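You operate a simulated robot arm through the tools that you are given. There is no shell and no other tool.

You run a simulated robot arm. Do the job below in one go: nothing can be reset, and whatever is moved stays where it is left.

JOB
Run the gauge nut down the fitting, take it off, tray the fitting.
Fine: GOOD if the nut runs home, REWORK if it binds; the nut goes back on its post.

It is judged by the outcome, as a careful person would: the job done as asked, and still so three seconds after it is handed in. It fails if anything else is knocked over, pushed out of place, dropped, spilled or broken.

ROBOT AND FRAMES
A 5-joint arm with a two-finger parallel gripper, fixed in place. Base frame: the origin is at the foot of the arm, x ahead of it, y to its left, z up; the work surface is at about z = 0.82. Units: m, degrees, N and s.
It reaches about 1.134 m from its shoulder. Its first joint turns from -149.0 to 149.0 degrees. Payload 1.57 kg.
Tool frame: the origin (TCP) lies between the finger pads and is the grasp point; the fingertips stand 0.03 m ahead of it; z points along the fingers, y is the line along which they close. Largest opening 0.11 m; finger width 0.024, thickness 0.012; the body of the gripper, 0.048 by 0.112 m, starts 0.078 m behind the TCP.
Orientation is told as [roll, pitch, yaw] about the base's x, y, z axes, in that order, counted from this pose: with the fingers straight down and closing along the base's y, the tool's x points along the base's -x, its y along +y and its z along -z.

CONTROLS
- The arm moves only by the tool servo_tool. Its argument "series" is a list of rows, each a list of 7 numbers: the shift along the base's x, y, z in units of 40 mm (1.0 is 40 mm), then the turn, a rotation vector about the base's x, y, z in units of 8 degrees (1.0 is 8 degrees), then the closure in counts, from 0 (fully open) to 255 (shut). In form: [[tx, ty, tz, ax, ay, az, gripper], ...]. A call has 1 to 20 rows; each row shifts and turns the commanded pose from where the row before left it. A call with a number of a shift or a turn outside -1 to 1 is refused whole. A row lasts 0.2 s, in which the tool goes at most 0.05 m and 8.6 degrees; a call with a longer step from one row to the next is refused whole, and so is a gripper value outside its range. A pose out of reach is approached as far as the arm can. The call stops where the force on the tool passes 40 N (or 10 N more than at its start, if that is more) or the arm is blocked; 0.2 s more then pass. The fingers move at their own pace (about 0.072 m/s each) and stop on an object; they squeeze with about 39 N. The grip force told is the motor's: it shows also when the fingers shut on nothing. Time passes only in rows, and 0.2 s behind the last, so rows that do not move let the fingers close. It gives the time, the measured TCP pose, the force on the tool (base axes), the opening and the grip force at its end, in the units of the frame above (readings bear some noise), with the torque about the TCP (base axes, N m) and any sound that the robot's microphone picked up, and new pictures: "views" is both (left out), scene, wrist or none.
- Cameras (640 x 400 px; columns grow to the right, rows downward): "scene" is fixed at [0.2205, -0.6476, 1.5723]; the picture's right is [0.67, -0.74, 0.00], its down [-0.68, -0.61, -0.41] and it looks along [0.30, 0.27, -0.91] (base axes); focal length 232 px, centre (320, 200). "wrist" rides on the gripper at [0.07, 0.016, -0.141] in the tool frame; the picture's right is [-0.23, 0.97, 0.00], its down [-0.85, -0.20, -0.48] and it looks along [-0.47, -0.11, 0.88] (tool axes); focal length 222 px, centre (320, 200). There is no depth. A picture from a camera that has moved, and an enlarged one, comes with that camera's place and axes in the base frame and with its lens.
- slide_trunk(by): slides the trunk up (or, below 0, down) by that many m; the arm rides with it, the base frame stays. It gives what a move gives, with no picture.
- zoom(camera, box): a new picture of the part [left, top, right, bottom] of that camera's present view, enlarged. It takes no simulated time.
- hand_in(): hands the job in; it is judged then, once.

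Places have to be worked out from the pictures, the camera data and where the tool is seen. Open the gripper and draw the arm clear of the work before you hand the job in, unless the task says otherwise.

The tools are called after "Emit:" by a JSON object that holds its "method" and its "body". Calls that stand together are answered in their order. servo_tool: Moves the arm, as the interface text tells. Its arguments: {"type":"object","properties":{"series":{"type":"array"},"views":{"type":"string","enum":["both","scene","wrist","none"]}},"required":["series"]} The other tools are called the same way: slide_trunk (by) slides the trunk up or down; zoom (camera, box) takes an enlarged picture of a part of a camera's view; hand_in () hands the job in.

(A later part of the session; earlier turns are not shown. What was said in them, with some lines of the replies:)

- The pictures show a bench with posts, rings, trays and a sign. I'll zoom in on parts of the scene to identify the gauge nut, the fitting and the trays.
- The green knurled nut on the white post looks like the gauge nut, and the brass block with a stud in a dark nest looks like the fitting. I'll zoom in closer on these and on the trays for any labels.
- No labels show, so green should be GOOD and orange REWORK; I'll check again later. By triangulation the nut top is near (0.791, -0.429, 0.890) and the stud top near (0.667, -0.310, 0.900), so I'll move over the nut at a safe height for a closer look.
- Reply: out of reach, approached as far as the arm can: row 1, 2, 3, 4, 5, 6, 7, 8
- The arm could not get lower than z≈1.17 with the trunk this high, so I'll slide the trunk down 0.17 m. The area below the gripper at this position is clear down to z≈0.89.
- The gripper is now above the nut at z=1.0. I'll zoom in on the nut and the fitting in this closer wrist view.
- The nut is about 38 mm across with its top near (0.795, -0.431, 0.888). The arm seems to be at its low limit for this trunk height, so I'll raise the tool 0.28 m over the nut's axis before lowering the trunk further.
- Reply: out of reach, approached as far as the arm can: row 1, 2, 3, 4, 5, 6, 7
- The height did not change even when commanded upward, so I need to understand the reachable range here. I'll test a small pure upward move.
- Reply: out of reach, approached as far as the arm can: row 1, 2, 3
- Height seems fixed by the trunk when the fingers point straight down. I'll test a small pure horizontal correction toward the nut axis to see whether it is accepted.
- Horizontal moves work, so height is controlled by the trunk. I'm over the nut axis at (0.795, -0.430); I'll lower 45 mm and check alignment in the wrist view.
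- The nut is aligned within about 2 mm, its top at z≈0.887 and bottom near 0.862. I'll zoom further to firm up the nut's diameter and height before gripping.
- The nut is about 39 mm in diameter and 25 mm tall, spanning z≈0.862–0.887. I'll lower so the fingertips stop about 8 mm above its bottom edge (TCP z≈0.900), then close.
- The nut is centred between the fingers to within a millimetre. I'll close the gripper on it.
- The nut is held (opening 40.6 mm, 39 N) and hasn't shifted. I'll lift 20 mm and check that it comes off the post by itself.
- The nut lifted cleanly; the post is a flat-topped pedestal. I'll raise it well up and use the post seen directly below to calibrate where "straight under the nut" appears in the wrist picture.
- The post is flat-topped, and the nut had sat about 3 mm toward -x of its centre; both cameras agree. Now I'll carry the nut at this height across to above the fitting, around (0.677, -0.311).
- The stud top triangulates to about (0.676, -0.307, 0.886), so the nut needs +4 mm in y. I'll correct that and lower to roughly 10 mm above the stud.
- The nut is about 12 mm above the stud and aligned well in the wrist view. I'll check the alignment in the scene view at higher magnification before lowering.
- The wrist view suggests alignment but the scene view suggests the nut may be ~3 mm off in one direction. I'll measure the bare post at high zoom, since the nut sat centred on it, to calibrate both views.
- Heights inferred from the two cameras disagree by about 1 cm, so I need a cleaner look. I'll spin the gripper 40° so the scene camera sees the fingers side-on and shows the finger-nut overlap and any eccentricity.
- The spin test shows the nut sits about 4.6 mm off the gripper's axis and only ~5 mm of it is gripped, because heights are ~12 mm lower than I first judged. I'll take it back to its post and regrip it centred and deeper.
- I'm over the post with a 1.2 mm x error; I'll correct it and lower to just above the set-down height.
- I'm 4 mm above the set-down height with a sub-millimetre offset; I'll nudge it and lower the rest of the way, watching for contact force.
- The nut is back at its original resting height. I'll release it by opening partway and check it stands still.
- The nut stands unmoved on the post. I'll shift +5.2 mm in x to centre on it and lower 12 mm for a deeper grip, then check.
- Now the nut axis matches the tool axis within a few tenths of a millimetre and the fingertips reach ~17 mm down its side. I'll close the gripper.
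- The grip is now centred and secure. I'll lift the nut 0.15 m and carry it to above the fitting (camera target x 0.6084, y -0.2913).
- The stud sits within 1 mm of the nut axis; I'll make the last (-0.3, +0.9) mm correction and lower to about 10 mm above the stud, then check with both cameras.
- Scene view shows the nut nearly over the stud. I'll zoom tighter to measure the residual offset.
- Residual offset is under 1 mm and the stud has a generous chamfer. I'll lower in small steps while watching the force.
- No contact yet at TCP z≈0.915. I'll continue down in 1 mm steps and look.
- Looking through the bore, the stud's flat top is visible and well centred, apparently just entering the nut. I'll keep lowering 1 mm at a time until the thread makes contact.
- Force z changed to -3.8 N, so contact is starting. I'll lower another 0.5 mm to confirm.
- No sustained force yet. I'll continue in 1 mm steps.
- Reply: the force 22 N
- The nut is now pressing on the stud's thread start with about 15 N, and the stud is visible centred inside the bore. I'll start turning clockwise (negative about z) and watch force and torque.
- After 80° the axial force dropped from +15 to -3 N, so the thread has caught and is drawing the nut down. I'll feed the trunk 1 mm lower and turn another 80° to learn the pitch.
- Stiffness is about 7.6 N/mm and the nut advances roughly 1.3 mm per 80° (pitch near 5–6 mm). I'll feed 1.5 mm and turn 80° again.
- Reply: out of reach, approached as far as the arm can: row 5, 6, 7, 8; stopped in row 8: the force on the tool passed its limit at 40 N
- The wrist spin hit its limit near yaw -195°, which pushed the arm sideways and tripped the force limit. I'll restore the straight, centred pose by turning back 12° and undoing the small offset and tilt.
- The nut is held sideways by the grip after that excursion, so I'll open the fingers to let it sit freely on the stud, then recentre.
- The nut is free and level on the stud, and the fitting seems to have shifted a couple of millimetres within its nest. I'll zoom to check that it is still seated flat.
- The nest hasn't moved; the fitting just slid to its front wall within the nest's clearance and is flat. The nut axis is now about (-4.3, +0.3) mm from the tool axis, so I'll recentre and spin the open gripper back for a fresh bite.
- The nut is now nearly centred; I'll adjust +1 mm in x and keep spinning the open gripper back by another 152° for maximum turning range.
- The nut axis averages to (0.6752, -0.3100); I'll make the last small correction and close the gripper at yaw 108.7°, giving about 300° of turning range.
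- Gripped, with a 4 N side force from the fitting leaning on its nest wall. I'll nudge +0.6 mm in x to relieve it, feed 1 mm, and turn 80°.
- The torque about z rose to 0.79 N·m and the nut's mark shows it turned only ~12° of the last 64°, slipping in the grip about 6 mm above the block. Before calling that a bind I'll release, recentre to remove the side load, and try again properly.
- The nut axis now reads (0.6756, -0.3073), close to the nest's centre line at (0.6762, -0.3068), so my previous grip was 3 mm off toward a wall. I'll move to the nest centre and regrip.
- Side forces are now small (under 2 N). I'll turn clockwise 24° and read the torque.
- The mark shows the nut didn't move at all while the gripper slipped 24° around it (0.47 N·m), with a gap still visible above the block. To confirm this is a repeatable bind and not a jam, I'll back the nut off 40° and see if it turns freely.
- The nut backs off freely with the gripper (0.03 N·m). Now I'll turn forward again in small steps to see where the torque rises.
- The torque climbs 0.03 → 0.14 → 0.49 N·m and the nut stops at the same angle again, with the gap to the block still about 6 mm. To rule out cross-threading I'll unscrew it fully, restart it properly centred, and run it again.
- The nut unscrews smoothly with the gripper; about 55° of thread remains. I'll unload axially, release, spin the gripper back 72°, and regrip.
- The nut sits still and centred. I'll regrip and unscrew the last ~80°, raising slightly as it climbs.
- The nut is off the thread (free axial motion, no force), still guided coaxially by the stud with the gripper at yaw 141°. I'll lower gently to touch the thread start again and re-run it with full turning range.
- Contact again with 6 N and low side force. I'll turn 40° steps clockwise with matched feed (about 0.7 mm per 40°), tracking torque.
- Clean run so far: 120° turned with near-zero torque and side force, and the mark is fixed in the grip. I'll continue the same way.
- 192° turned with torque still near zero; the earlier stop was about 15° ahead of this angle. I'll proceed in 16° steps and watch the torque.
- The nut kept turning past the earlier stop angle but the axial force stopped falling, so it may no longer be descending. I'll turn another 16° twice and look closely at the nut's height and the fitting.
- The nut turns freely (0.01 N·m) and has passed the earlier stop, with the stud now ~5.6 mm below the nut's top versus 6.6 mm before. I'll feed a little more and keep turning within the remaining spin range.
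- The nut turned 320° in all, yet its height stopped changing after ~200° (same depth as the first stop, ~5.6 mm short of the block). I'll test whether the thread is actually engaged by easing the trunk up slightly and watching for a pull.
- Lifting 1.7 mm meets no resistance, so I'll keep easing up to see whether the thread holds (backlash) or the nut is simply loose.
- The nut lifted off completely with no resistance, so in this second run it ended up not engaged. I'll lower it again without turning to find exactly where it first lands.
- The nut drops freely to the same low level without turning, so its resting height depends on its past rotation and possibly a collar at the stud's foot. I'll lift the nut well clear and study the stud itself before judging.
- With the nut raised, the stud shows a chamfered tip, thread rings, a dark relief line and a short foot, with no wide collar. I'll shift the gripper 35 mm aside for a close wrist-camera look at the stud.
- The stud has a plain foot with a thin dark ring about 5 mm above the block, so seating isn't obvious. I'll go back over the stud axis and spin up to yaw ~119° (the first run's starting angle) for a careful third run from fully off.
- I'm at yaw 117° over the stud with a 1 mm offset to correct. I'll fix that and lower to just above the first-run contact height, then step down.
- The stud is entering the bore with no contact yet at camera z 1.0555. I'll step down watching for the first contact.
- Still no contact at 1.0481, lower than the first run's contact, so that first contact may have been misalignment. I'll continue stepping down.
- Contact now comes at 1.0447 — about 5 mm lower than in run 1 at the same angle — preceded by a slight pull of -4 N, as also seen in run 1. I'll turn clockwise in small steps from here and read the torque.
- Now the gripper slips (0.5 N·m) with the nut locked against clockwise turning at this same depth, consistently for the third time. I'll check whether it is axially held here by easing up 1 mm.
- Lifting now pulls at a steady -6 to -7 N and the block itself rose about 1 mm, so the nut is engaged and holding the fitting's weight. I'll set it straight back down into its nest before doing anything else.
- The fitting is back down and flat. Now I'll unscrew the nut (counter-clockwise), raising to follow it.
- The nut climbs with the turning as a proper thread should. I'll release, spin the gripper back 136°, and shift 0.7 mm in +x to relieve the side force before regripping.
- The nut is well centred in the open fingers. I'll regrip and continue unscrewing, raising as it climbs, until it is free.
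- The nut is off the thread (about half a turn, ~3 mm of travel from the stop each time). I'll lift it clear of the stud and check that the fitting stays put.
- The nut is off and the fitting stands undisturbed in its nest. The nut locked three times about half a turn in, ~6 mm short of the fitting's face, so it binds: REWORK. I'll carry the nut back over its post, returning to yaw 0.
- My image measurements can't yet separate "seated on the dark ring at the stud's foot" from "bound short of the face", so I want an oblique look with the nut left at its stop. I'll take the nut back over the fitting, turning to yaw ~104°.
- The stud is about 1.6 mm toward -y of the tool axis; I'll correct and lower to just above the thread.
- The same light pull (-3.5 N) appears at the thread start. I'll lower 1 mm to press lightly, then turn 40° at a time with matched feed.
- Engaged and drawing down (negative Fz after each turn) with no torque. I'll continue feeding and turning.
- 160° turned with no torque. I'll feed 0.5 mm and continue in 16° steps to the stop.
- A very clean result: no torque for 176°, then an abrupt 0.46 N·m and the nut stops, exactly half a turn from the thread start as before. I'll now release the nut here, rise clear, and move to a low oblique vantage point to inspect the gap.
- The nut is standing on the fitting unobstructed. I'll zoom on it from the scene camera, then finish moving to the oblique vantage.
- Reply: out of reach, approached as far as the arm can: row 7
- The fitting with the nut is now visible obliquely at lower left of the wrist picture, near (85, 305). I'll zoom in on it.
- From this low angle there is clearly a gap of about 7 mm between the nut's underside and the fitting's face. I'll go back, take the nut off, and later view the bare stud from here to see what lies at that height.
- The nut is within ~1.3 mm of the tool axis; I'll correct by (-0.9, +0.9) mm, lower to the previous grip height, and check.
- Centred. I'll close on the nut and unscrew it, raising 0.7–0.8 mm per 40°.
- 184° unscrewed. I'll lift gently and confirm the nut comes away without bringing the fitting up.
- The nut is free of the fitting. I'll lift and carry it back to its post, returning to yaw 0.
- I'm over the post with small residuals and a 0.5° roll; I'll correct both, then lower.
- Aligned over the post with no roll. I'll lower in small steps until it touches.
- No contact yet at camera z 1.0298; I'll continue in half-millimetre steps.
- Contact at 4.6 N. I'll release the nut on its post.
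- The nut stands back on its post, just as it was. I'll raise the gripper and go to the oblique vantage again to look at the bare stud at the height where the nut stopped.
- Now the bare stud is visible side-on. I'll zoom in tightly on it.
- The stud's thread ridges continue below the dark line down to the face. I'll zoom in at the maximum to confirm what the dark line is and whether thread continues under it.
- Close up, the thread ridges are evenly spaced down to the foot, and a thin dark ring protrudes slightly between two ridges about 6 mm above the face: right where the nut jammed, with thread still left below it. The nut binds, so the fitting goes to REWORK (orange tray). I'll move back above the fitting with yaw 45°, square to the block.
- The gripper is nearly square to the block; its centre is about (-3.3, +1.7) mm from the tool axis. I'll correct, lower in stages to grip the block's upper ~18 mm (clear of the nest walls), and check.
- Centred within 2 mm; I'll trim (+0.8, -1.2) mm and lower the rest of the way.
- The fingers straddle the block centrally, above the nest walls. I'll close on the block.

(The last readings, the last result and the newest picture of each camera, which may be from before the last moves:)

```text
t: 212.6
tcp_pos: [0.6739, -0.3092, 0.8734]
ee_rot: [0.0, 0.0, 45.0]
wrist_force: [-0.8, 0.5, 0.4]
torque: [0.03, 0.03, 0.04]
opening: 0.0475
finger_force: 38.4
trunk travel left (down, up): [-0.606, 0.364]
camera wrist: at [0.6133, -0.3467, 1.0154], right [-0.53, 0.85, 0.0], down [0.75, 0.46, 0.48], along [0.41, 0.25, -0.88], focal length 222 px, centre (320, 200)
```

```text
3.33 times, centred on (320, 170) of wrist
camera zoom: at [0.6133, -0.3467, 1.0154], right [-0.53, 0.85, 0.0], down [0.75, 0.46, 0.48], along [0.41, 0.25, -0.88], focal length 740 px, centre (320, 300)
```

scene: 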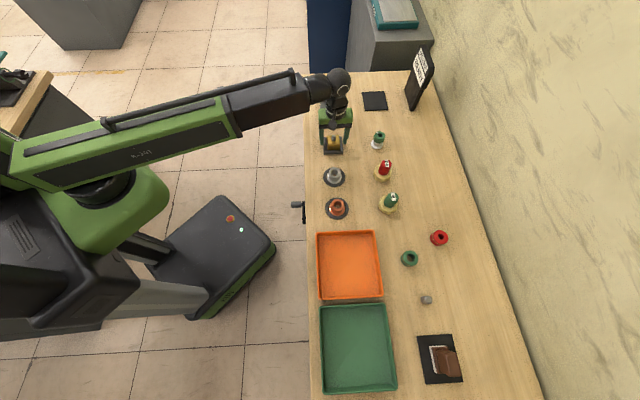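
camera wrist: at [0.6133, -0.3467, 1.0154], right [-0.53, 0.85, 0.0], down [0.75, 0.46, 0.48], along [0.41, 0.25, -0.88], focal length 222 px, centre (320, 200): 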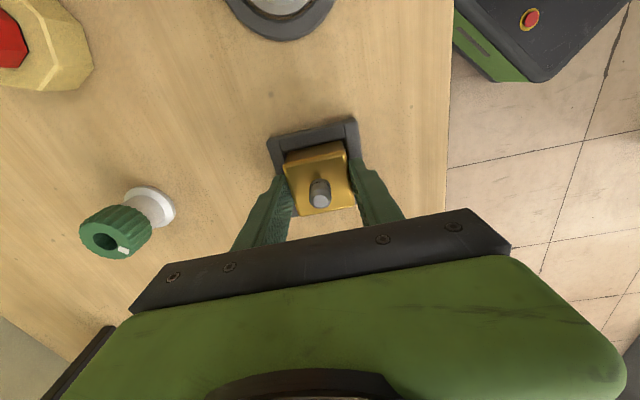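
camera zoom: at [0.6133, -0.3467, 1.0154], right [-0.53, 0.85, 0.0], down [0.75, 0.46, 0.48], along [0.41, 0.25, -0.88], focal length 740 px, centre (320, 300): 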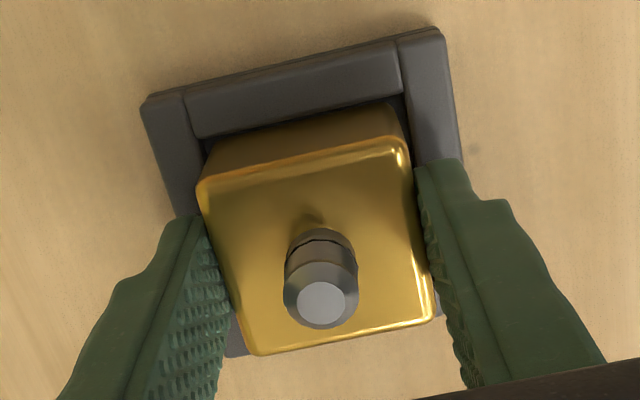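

The block is gripped (47.5 mm, 38 N). I'll lift it straight out of the nest and check that the nest stays behind.

Emit:
{"method": "slide_trunk", "body": {"by": 0.015}}

Emit:
{"method": "slide_trunk", "body": {"by": 0.085}}

Emit:
{"method": "servo_tool", "body": {"series": [[0, 0, 0, 0, 0, 0, 255]], "views": "both"}}

Emit:
{"method": "zoom", "body": {"camera": "scene", "box": [300, 70, 380, 170]}}

```text
t: 213.2
tcp_pos: [0.6748, -0.3099, 0.8871]
ee_rot: [0.0, 0.0, 45.0]
wrist_force: [-0.1, -0.9, -3.9]
torque: [0.01, 0.03, -0.03]
opening: 0.0473
finger_force: 39.3
trunk travel left (down, up): [-0.621, 0.349]
```

```text
t: 214.4
tcp_pos: [0.6747, -0.309, 0.9727]
ee_rot: [0.0, 0.1, 45.0]
wrist_force: [0.5, 0.4, -3.2]
torque: [0.01, -0.03, 0.01]
opening: 0.0476
finger_force: 38.9
trunk travel left (down, up): [-0.706, 0.264]
```

```text
t: 214.8
tcp_pos: [0.6752, -0.309, 0.972]
ee_rot: [0.0, 0.0, 45.0]
wrist_force: [0.1, 0.1, -2.9]
torque: [0.02, 0.03, 0.0]
opening: 0.0472
finger_force: 39.2
trunk travel left (down, up): [-0.706, 0.264]
camera wrist: at [0.6135, -0.3468, 1.1152], right [-0.53, 0.85, 0.0], down [0.75, 0.46, 0.48], along [0.41, 0.25, -0.88], focal length 222 px, centre (320, 200)
```

scene: 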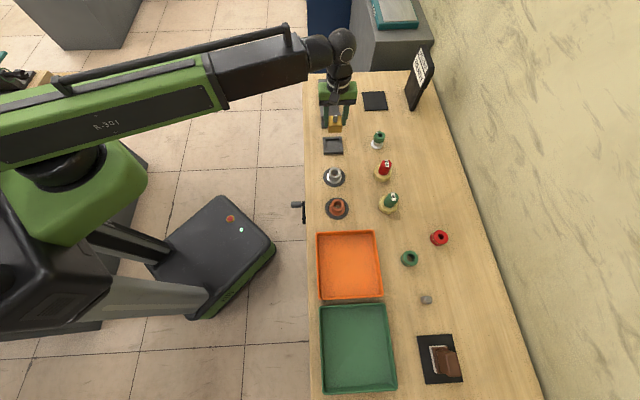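
wrist: 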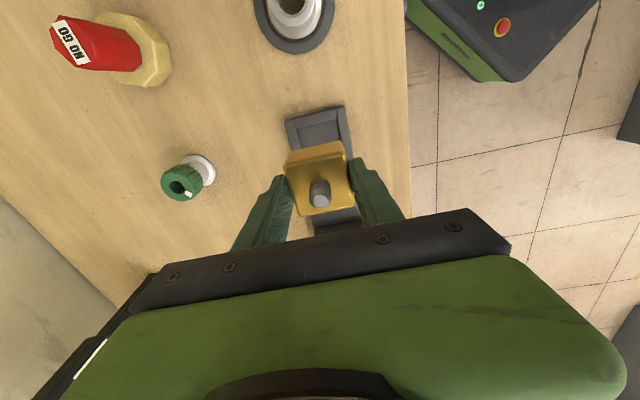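

```text
4.00 times, centred on (340, 120) of scene
camera zoom: at [0.2205, -0.6476, 1.5723], right [0.67, -0.74, 0.0], down [-0.68, -0.61, -0.41], along [0.3, 0.27, -0.91], focal length 930 px, centre (240, 520)
```

zoom: 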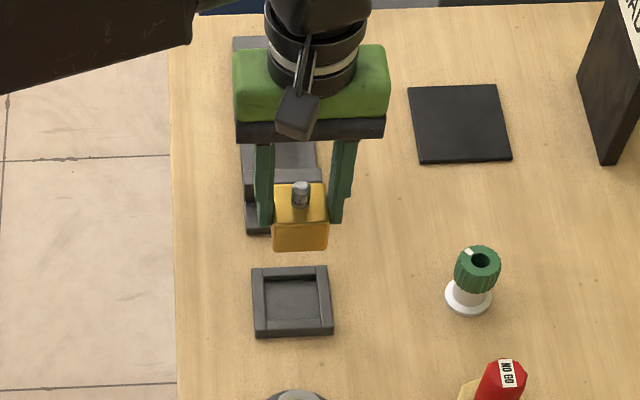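

The fitting is lifted cleanly and the empty nest is undisturbed. I'll carry it over to the orange tray's centre at about (0.369, -0.634).

Emit:
{"method": "servo_tool", "body": {"series": [[-0.6932, -0.7398, 0, 0, 0, 0, 255], [-0.6932, -0.7398, 0, 0, 0, 0, 255], [-0.6932, -0.7398, 0, 0, 0, 0, 255], [-0.6932, -0.7398, 0, 0, 0, 0, 255], [-0.6932, -0.7398, 0, 0, 0, 0, 255], [-0.6932, -0.7398, 0, 0, 0, 0, 255], [-0.6932, -0.7398, 0, 0, 0, 0, 255], [-0.6932, -0.7398, 0, 0, 0, 0, 255], [-0.6932, -0.7398, 0, 0, 0, 0, 255], [-0.6932, -0.7398, 0, 0, 0, 0, 255], [-0.6932, -0.7398, 0, 0, 0, 0, 255], [0, 0, 0, 0, 0, 0, 255]], "views": "both"}}

Emit:
{"method": "zoom", "body": {"camera": "scene", "box": [300, 180, 420, 320]}}

```text
t: 217.4
tcp_pos: [0.371, -0.6367, 0.9725]
ee_rot: [0.0, 0.0, 45.2]
wrist_force: [-0.1, 0.6, -3.0]
torque: [0.04, -0.03, 0.03]
opening: 0.0477
finger_force: 39.3
trunk travel left (down, up): [-0.706, 0.264]
camera wrist: at [0.3102, -0.6726, 1.1152], right [-0.53, 0.85, 0.0], down [0.75, 0.46, 0.48], along [0.41, 0.25, -0.88], focal length 222 px, centre (320, 200)
```

scene: 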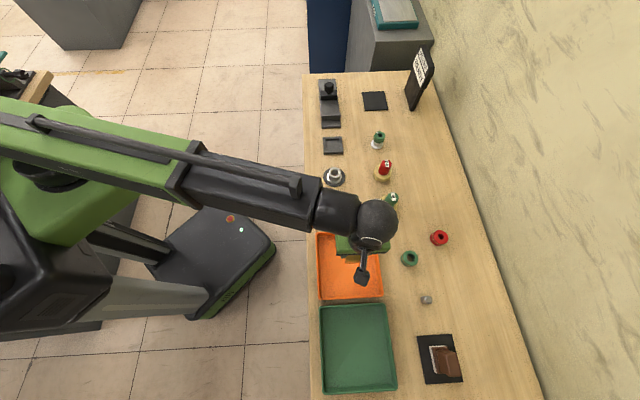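
wrist: 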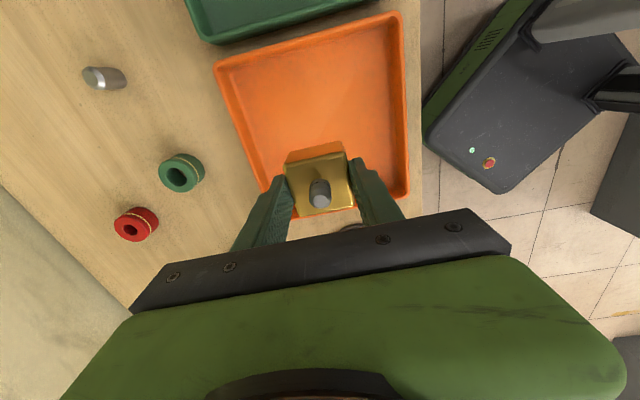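

```text
2.86 times, centred on (360, 250) of scene
camera zoom: at [0.2205, -0.6476, 1.5723], right [0.67, -0.74, 0.0], down [-0.68, -0.61, -0.41], along [0.3, 0.27, -0.91], focal length 664 px, centre (206, 57)
```

zoom: 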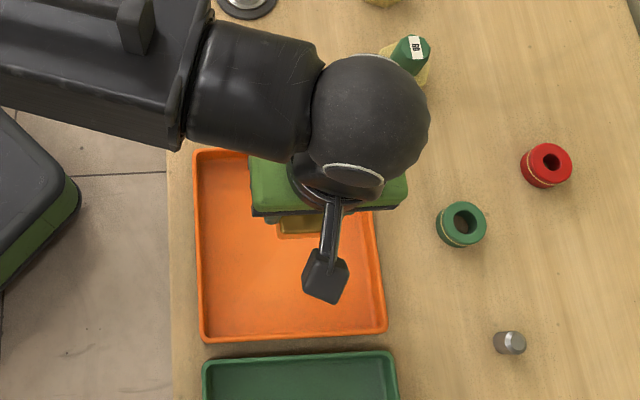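

The fitting is over the orange tray, about 3 cm toward one side; I'll shift (-18, -14) mm for better centring and lower in stages.

Emit:
{"method": "servo_tool", "body": {"series": [[-0.45, -0.35, 0, 0, 0, 0, 255], [0, 0, 0, 0, 0, 0, 255]], "views": "wrist"}}

Emit:
{"method": "slide_trunk", "body": {"by": -0.07}}

Emit:
{"method": "servo_tool", "body": {"series": [[0, 0, 0, 0, 0, 0, 255]], "views": "both"}}

```text
t: 218.0
tcp_pos: [0.3528, -0.649, 0.9717]
ee_rot: [0.0, -0.1, 45.0]
wrist_force: [-0.7, 0.4, -2.1]
torque: [-0.02, 0.01, -0.03]
opening: 0.0472
finger_force: 38.8
trunk travel left (down, up): [-0.706, 0.264]
camera wrist: at [0.2916, -0.6869, 1.1152], right [-0.53, 0.85, 0.0], down [0.75, 0.46, 0.48], along [0.41, 0.25, -0.88], focal length 222 px, centre (320, 200)
```

wrist: 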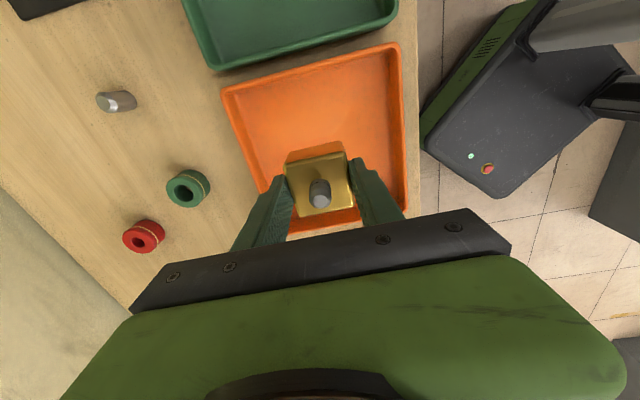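

```text
t: 219.1
tcp_pos: [0.3527, -0.6489, 0.9032]
ee_rot: [-0.1, 0.0, 45.0]
wrist_force: [0.7, -1.3, -3.6]
torque: [0.0, 0.01, 0.01]
opening: 0.0478
finger_force: 39.1
trunk travel left (down, up): [-0.636, 0.334]
```

```text
t: 219.5
tcp_pos: [0.3534, -0.6488, 0.9028]
ee_rot: [0.0, 0.0, 44.9]
wrist_force: [1.2, 0.7, -3.0]
torque: [0.03, 0.02, 0.02]
opening: 0.0474
finger_force: 39.1
trunk travel left (down, up): [-0.636, 0.334]
camera wrist: at [0.2917, -0.6868, 1.0452], right [-0.53, 0.85, 0.0], down [0.75, 0.46, 0.48], along [0.41, 0.25, -0.88], focal length 222 px, centre (320, 200)
```

scene: 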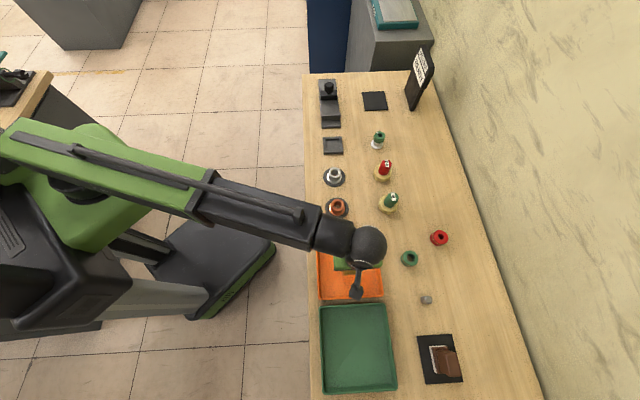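
wrist: 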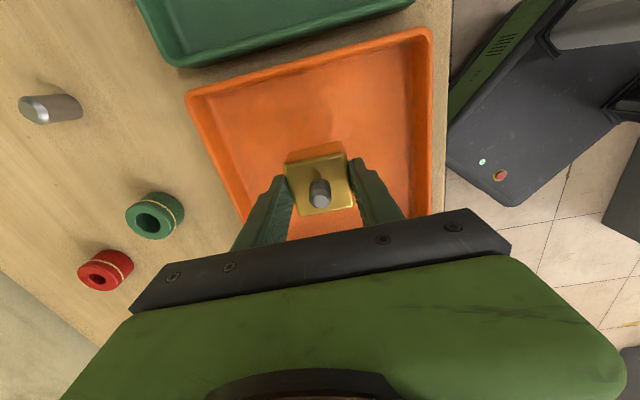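

The block is well inside the orange tray's outline. I'll keep lowering, watching for floor contact.

Emit:
{"method": "slide_trunk", "body": {"by": -0.02}}

Emit:
{"method": "slide_trunk", "body": {"by": -0.005}}

Emit:
{"method": "slide_trunk", "body": {"by": -0.003}}

Emit:
{"method": "slide_trunk", "body": {"by": -0.002}}

```text
t: 220.2
tcp_pos: [0.3533, -0.6492, 0.8838]
ee_rot: [0.0, 0.0, 44.9]
wrist_force: [1.3, 0.0, -3.0]
torque: [-0.02, -0.01, 0.0]
opening: 0.0479
finger_force: 38.7
trunk travel left (down, up): [-0.616, 0.354]
```

```text
t: 220.7
tcp_pos: [0.3532, -0.6487, 0.878]
ee_rot: [0.0, 0.0, 45.0]
wrist_force: [0.9, -0.1, -2.8]
torque: [-0.01, 0.01, -0.03]
opening: 0.0477
finger_force: 38.8
trunk travel left (down, up): [-0.611, 0.359]
```

```text
t: 221.2
tcp_pos: [0.3529, -0.6497, 0.8745]
ee_rot: [0.1, 0.0, 45.0]
wrist_force: [0.1, -0.3, -4.1]
torque: [0.0, -0.02, -0.01]
opening: 0.0472
finger_force: 39.6
trunk travel left (down, up): [-0.608, 0.362]
```

```text
t: 221.8
tcp_pos: [0.3518, -0.6483, 0.873]
ee_rot: [0.1, 0.0, 44.9]
wrist_force: [1.1, -1.7, 2.3]
torque: [0.03, 0.07, 0.02]
opening: 0.0474
finger_force: 39.0
trunk travel left (down, up): [-0.606, 0.364]
```

The fitting has touched the tray floor (force changed sign). I'll open the gripper gently.

Emit:
{"method": "servo_tool", "body": {"series": [[0, 0, 0, 0, 0, 0, 140], [0, 0, 0, 0, 0, 0, 130], [0, 0, 0, 0, 0, 0, 110], [0, 0, 0, 0, 0, 0, 90], [0, 0, 0, 0, 0, 0, 80], [0, 0, 0, 0, 0, 0, 80]], "views": "wrist"}}

Emit:
{"method": "zoom", "body": {"camera": "wrist", "box": [220, 100, 420, 230]}}

```text
t: 223.2
tcp_pos: [0.3535, -0.6497, 0.8726]
ee_rot: [-0.1, 0.1, 45.0]
wrist_force: [0.2, -0.1, 0.8]
torque: [0.0, -0.02, 0.02]
opening: 0.0756
finger_force: 0.0
trunk travel left (down, up): [-0.606, 0.364]
camera wrist: at [0.2916, -0.6866, 1.0153], right [-0.53, 0.85, 0.0], down [0.75, 0.46, 0.48], along [0.41, 0.25, -0.88], focal length 222 px, centre (320, 200)
```

wrist: 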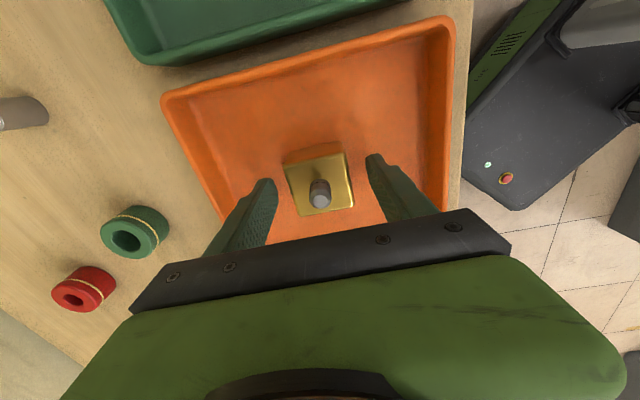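

```text
3.08 times, centred on (320, 165) of wrist
camera zoom: at [0.2916, -0.6866, 1.0153], right [-0.53, 0.85, 0.0], down [0.75, 0.46, 0.48], along [0.41, 0.25, -0.88], focal length 684 px, centre (320, 308)
```

zoom: 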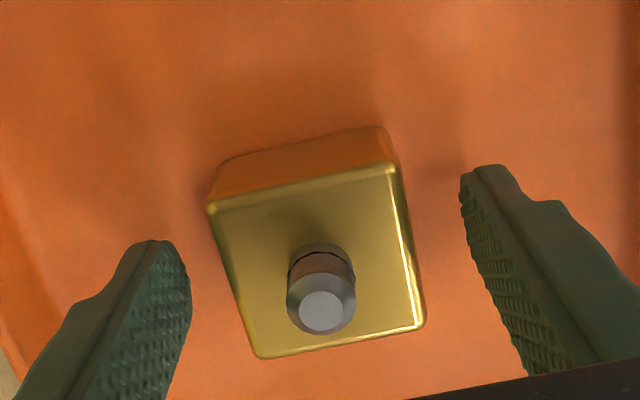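

The fitting stands upright in the orange REWORK tray. I'll raise the gripper straight up and move clear, then check the whole bench.

Emit:
{"method": "slide_trunk", "body": {"by": 0.15}}

Emit:
{"method": "servo_tool", "body": {"series": [[0, 0.9, 0, 0, 0, 0, 40], [0, 0.9, 0, 0, 0, 0, 20], [0, 0.9, 0, 0, 0, 0, 0], [0, 0.9, 0, 0, 0, 0, 0], [0, 0.9, 0, 0, 0, 0, 0], [0, 0.9, 0, 0, 0, 0, 0], [0, 0.9, 0, 0, 0, 0, 0], [0, 0.9, 0, 0, 0, 0, 0], [0, 0.9, 0, 0, 0, 0, 0], [0, 0.9, 0, 0, 0, 0, 0], [0, 0, 0, 0, 0, 0, 0]], "views": "both"}}

Emit:
{"method": "zoom", "body": {"camera": "scene", "box": [300, 220, 420, 310]}}

Emit:
{"method": "zoom", "body": {"camera": "scene", "box": [300, 70, 440, 220]}}

```text
t: 224.9
tcp_pos: [0.3518, -0.6483, 1.0238]
ee_rot: [0.0, 0.0, 45.0]
wrist_force: [0.4, -0.1, 0.5]
torque: [-0.03, -0.01, 0.03]
opening: 0.0757
finger_force: 0.0
trunk travel left (down, up): [-0.756, 0.214]
```

```text
t: 227.3
tcp_pos: [0.4225, -0.3683, 1.0224]
ee_rot: [0.0, 0.0, 45.0]
wrist_force: [0.0, 0.6, 0.3]
torque: [-0.01, 0.03, 0.04]
opening: 0.1102
finger_force: 0.0
out of reach, approached as far as the arm can: row 7, 8, 9, 10
trunk travel left (down, up): [-0.756, 0.214]
camera wrist: at [0.3614, -0.4058, 1.1654], right [-0.53, 0.85, 0.0], down [0.75, 0.46, 0.48], along [0.4, 0.25, -0.88], focal length 222 px, centre (320, 200)
```

scene: 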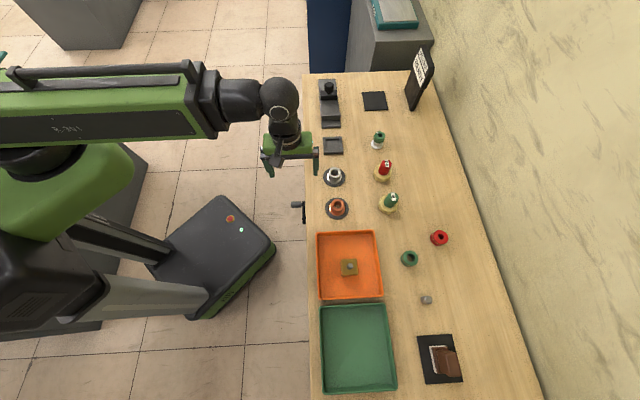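
wrist: 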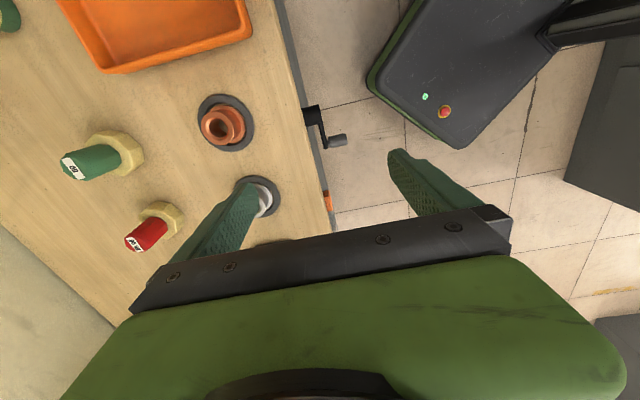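

```text
4.44 times, centred on (360, 265) of scene
camera zoom: at [0.2205, -0.6476, 1.5723], right [0.67, -0.74, 0.0], down [-0.68, -0.61, -0.41], along [0.3, 0.27, -0.91], focal length 1033 px, centre (142, -89)
```

zoom: 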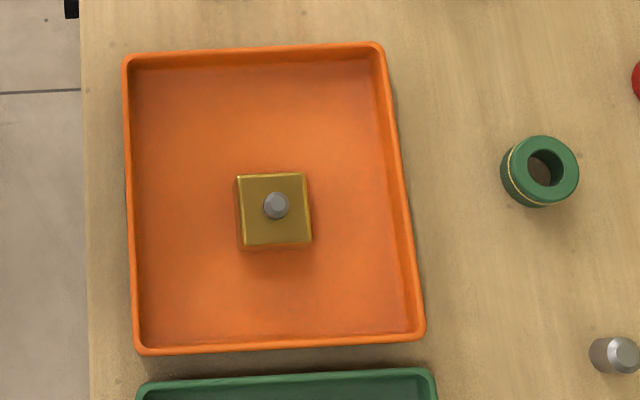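

```text
2.67 times, centred on (370, 145) of scene
camera zoom: at [0.2205, -0.6476, 1.5723], right [0.67, -0.74, 0.0], down [-0.68, -0.61, -0.41], along [0.3, 0.27, -0.91], focal length 620 px, centre (187, 347)
```

zoom: 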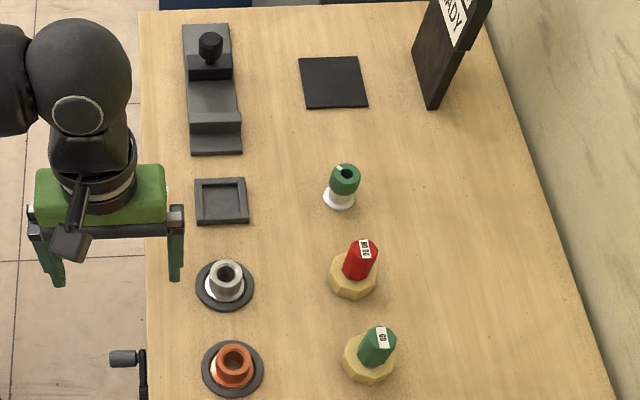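

The bench looks right: fitting in the orange tray, nut on its post, everything else in place. I notice a small coloured tag on the table's front edge, so I'll zoom to check for any labels.

Emit:
{"method": "zoom", "body": {"camera": "wrist", "box": [260, 0, 360, 240]}}

Emit:
{"method": "zoom", "body": {"camera": "wrist", "box": [300, 170, 360, 230]}}

Emit:
{"method": "zoom", "body": {"camera": "wrist", "box": [60, 0, 310, 110]}}

```text
1.67 times, centred on (310, 120) of wrist
camera zoom: at [0.3614, -0.4058, 1.1654], right [-0.53, 0.85, 0.0], down [0.75, 0.46, 0.48], along [0.4, 0.25, -0.88], focal length 370 px, centre (337, 333)
```

zoom: 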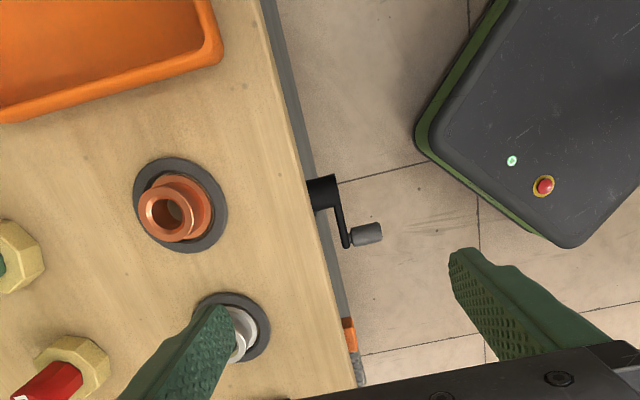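

```text
6.67 times, centred on (330, 200) of wrist
camera zoom: at [0.3614, -0.4058, 1.1654], right [-0.53, 0.85, 0.0], down [0.75, 0.46, 0.48], along [0.4, 0.25, -0.88], focal length 1481 px, centre (253, 200)
```

zoom: 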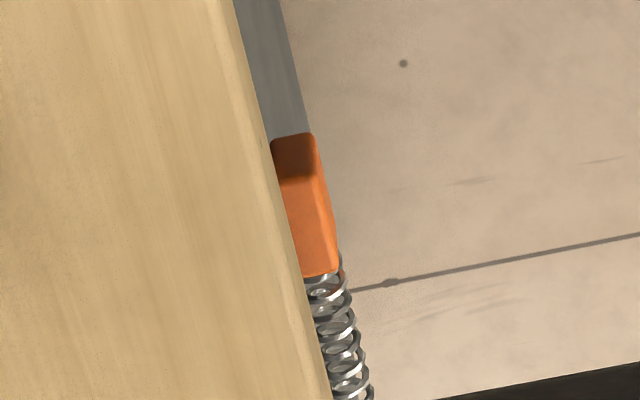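

```text
2.56 times, centred on (185, 55) of wrist
camera zoom: at [0.3614, -0.4058, 1.1654], right [-0.53, 0.85, 0.0], down [0.75, 0.46, 0.48], along [0.4, 0.25, -0.88], focal length 569 px, centre (666, 571)
```

zoom: 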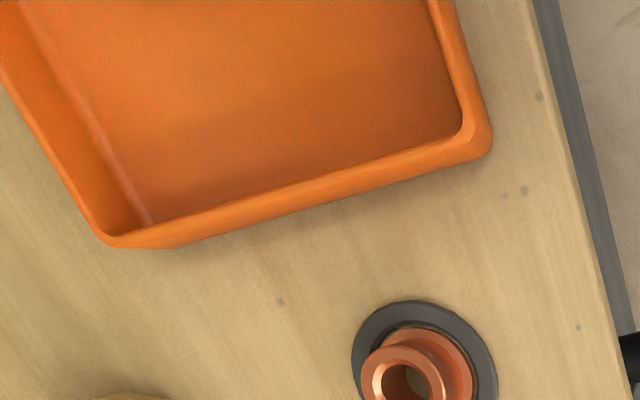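

There are no labels, only table hardware, so I'm taking orange as the REWORK tray. The fitting is in it, the nut is back on its post, and the gripper is open and clear of the bench. I'm handing the job in.

Emit:
{"method": "hand_in", "body": {}}

```text
The job is handed in.
```

I judged the fitting as **REWORK** and handed the job in. It is in the orange tray, and the gauge nut is back on its post.

- **Why REWORK:** the nut turned with almost no torque for about half a turn, then stopped dead at roughly 0.5 N·m. It was still about 6–7 mm above the fitting's face.
- **How repeatable it was:** the nut jammed at that depth in three of four runs, including the last and best-aligned one. In the other run the thread let go at that depth, so the nut spun there but went no lower.
- **What's at that spot:** up close, a thin dark ring sticks out slightly between two thread ridges, right where the nut jams. Thread ridges continue below it.

Three things to know about the result:

- **Seat:** I took "home" to mean the nut seated on the fitting's face. If the dark ring is meant to be the seat, the fitting would be GOOD.
- **Trays:** neither tray has a label, so I took orange as REWORK and green as GOOD.
- **First run:** the wrist reached the end of its spin, which pushed the arm sideways past the 40 N force limit. The fitting slid a few millimetres inside its nest, and I saw nothing else move.

The gripper is open and clear of the bench.
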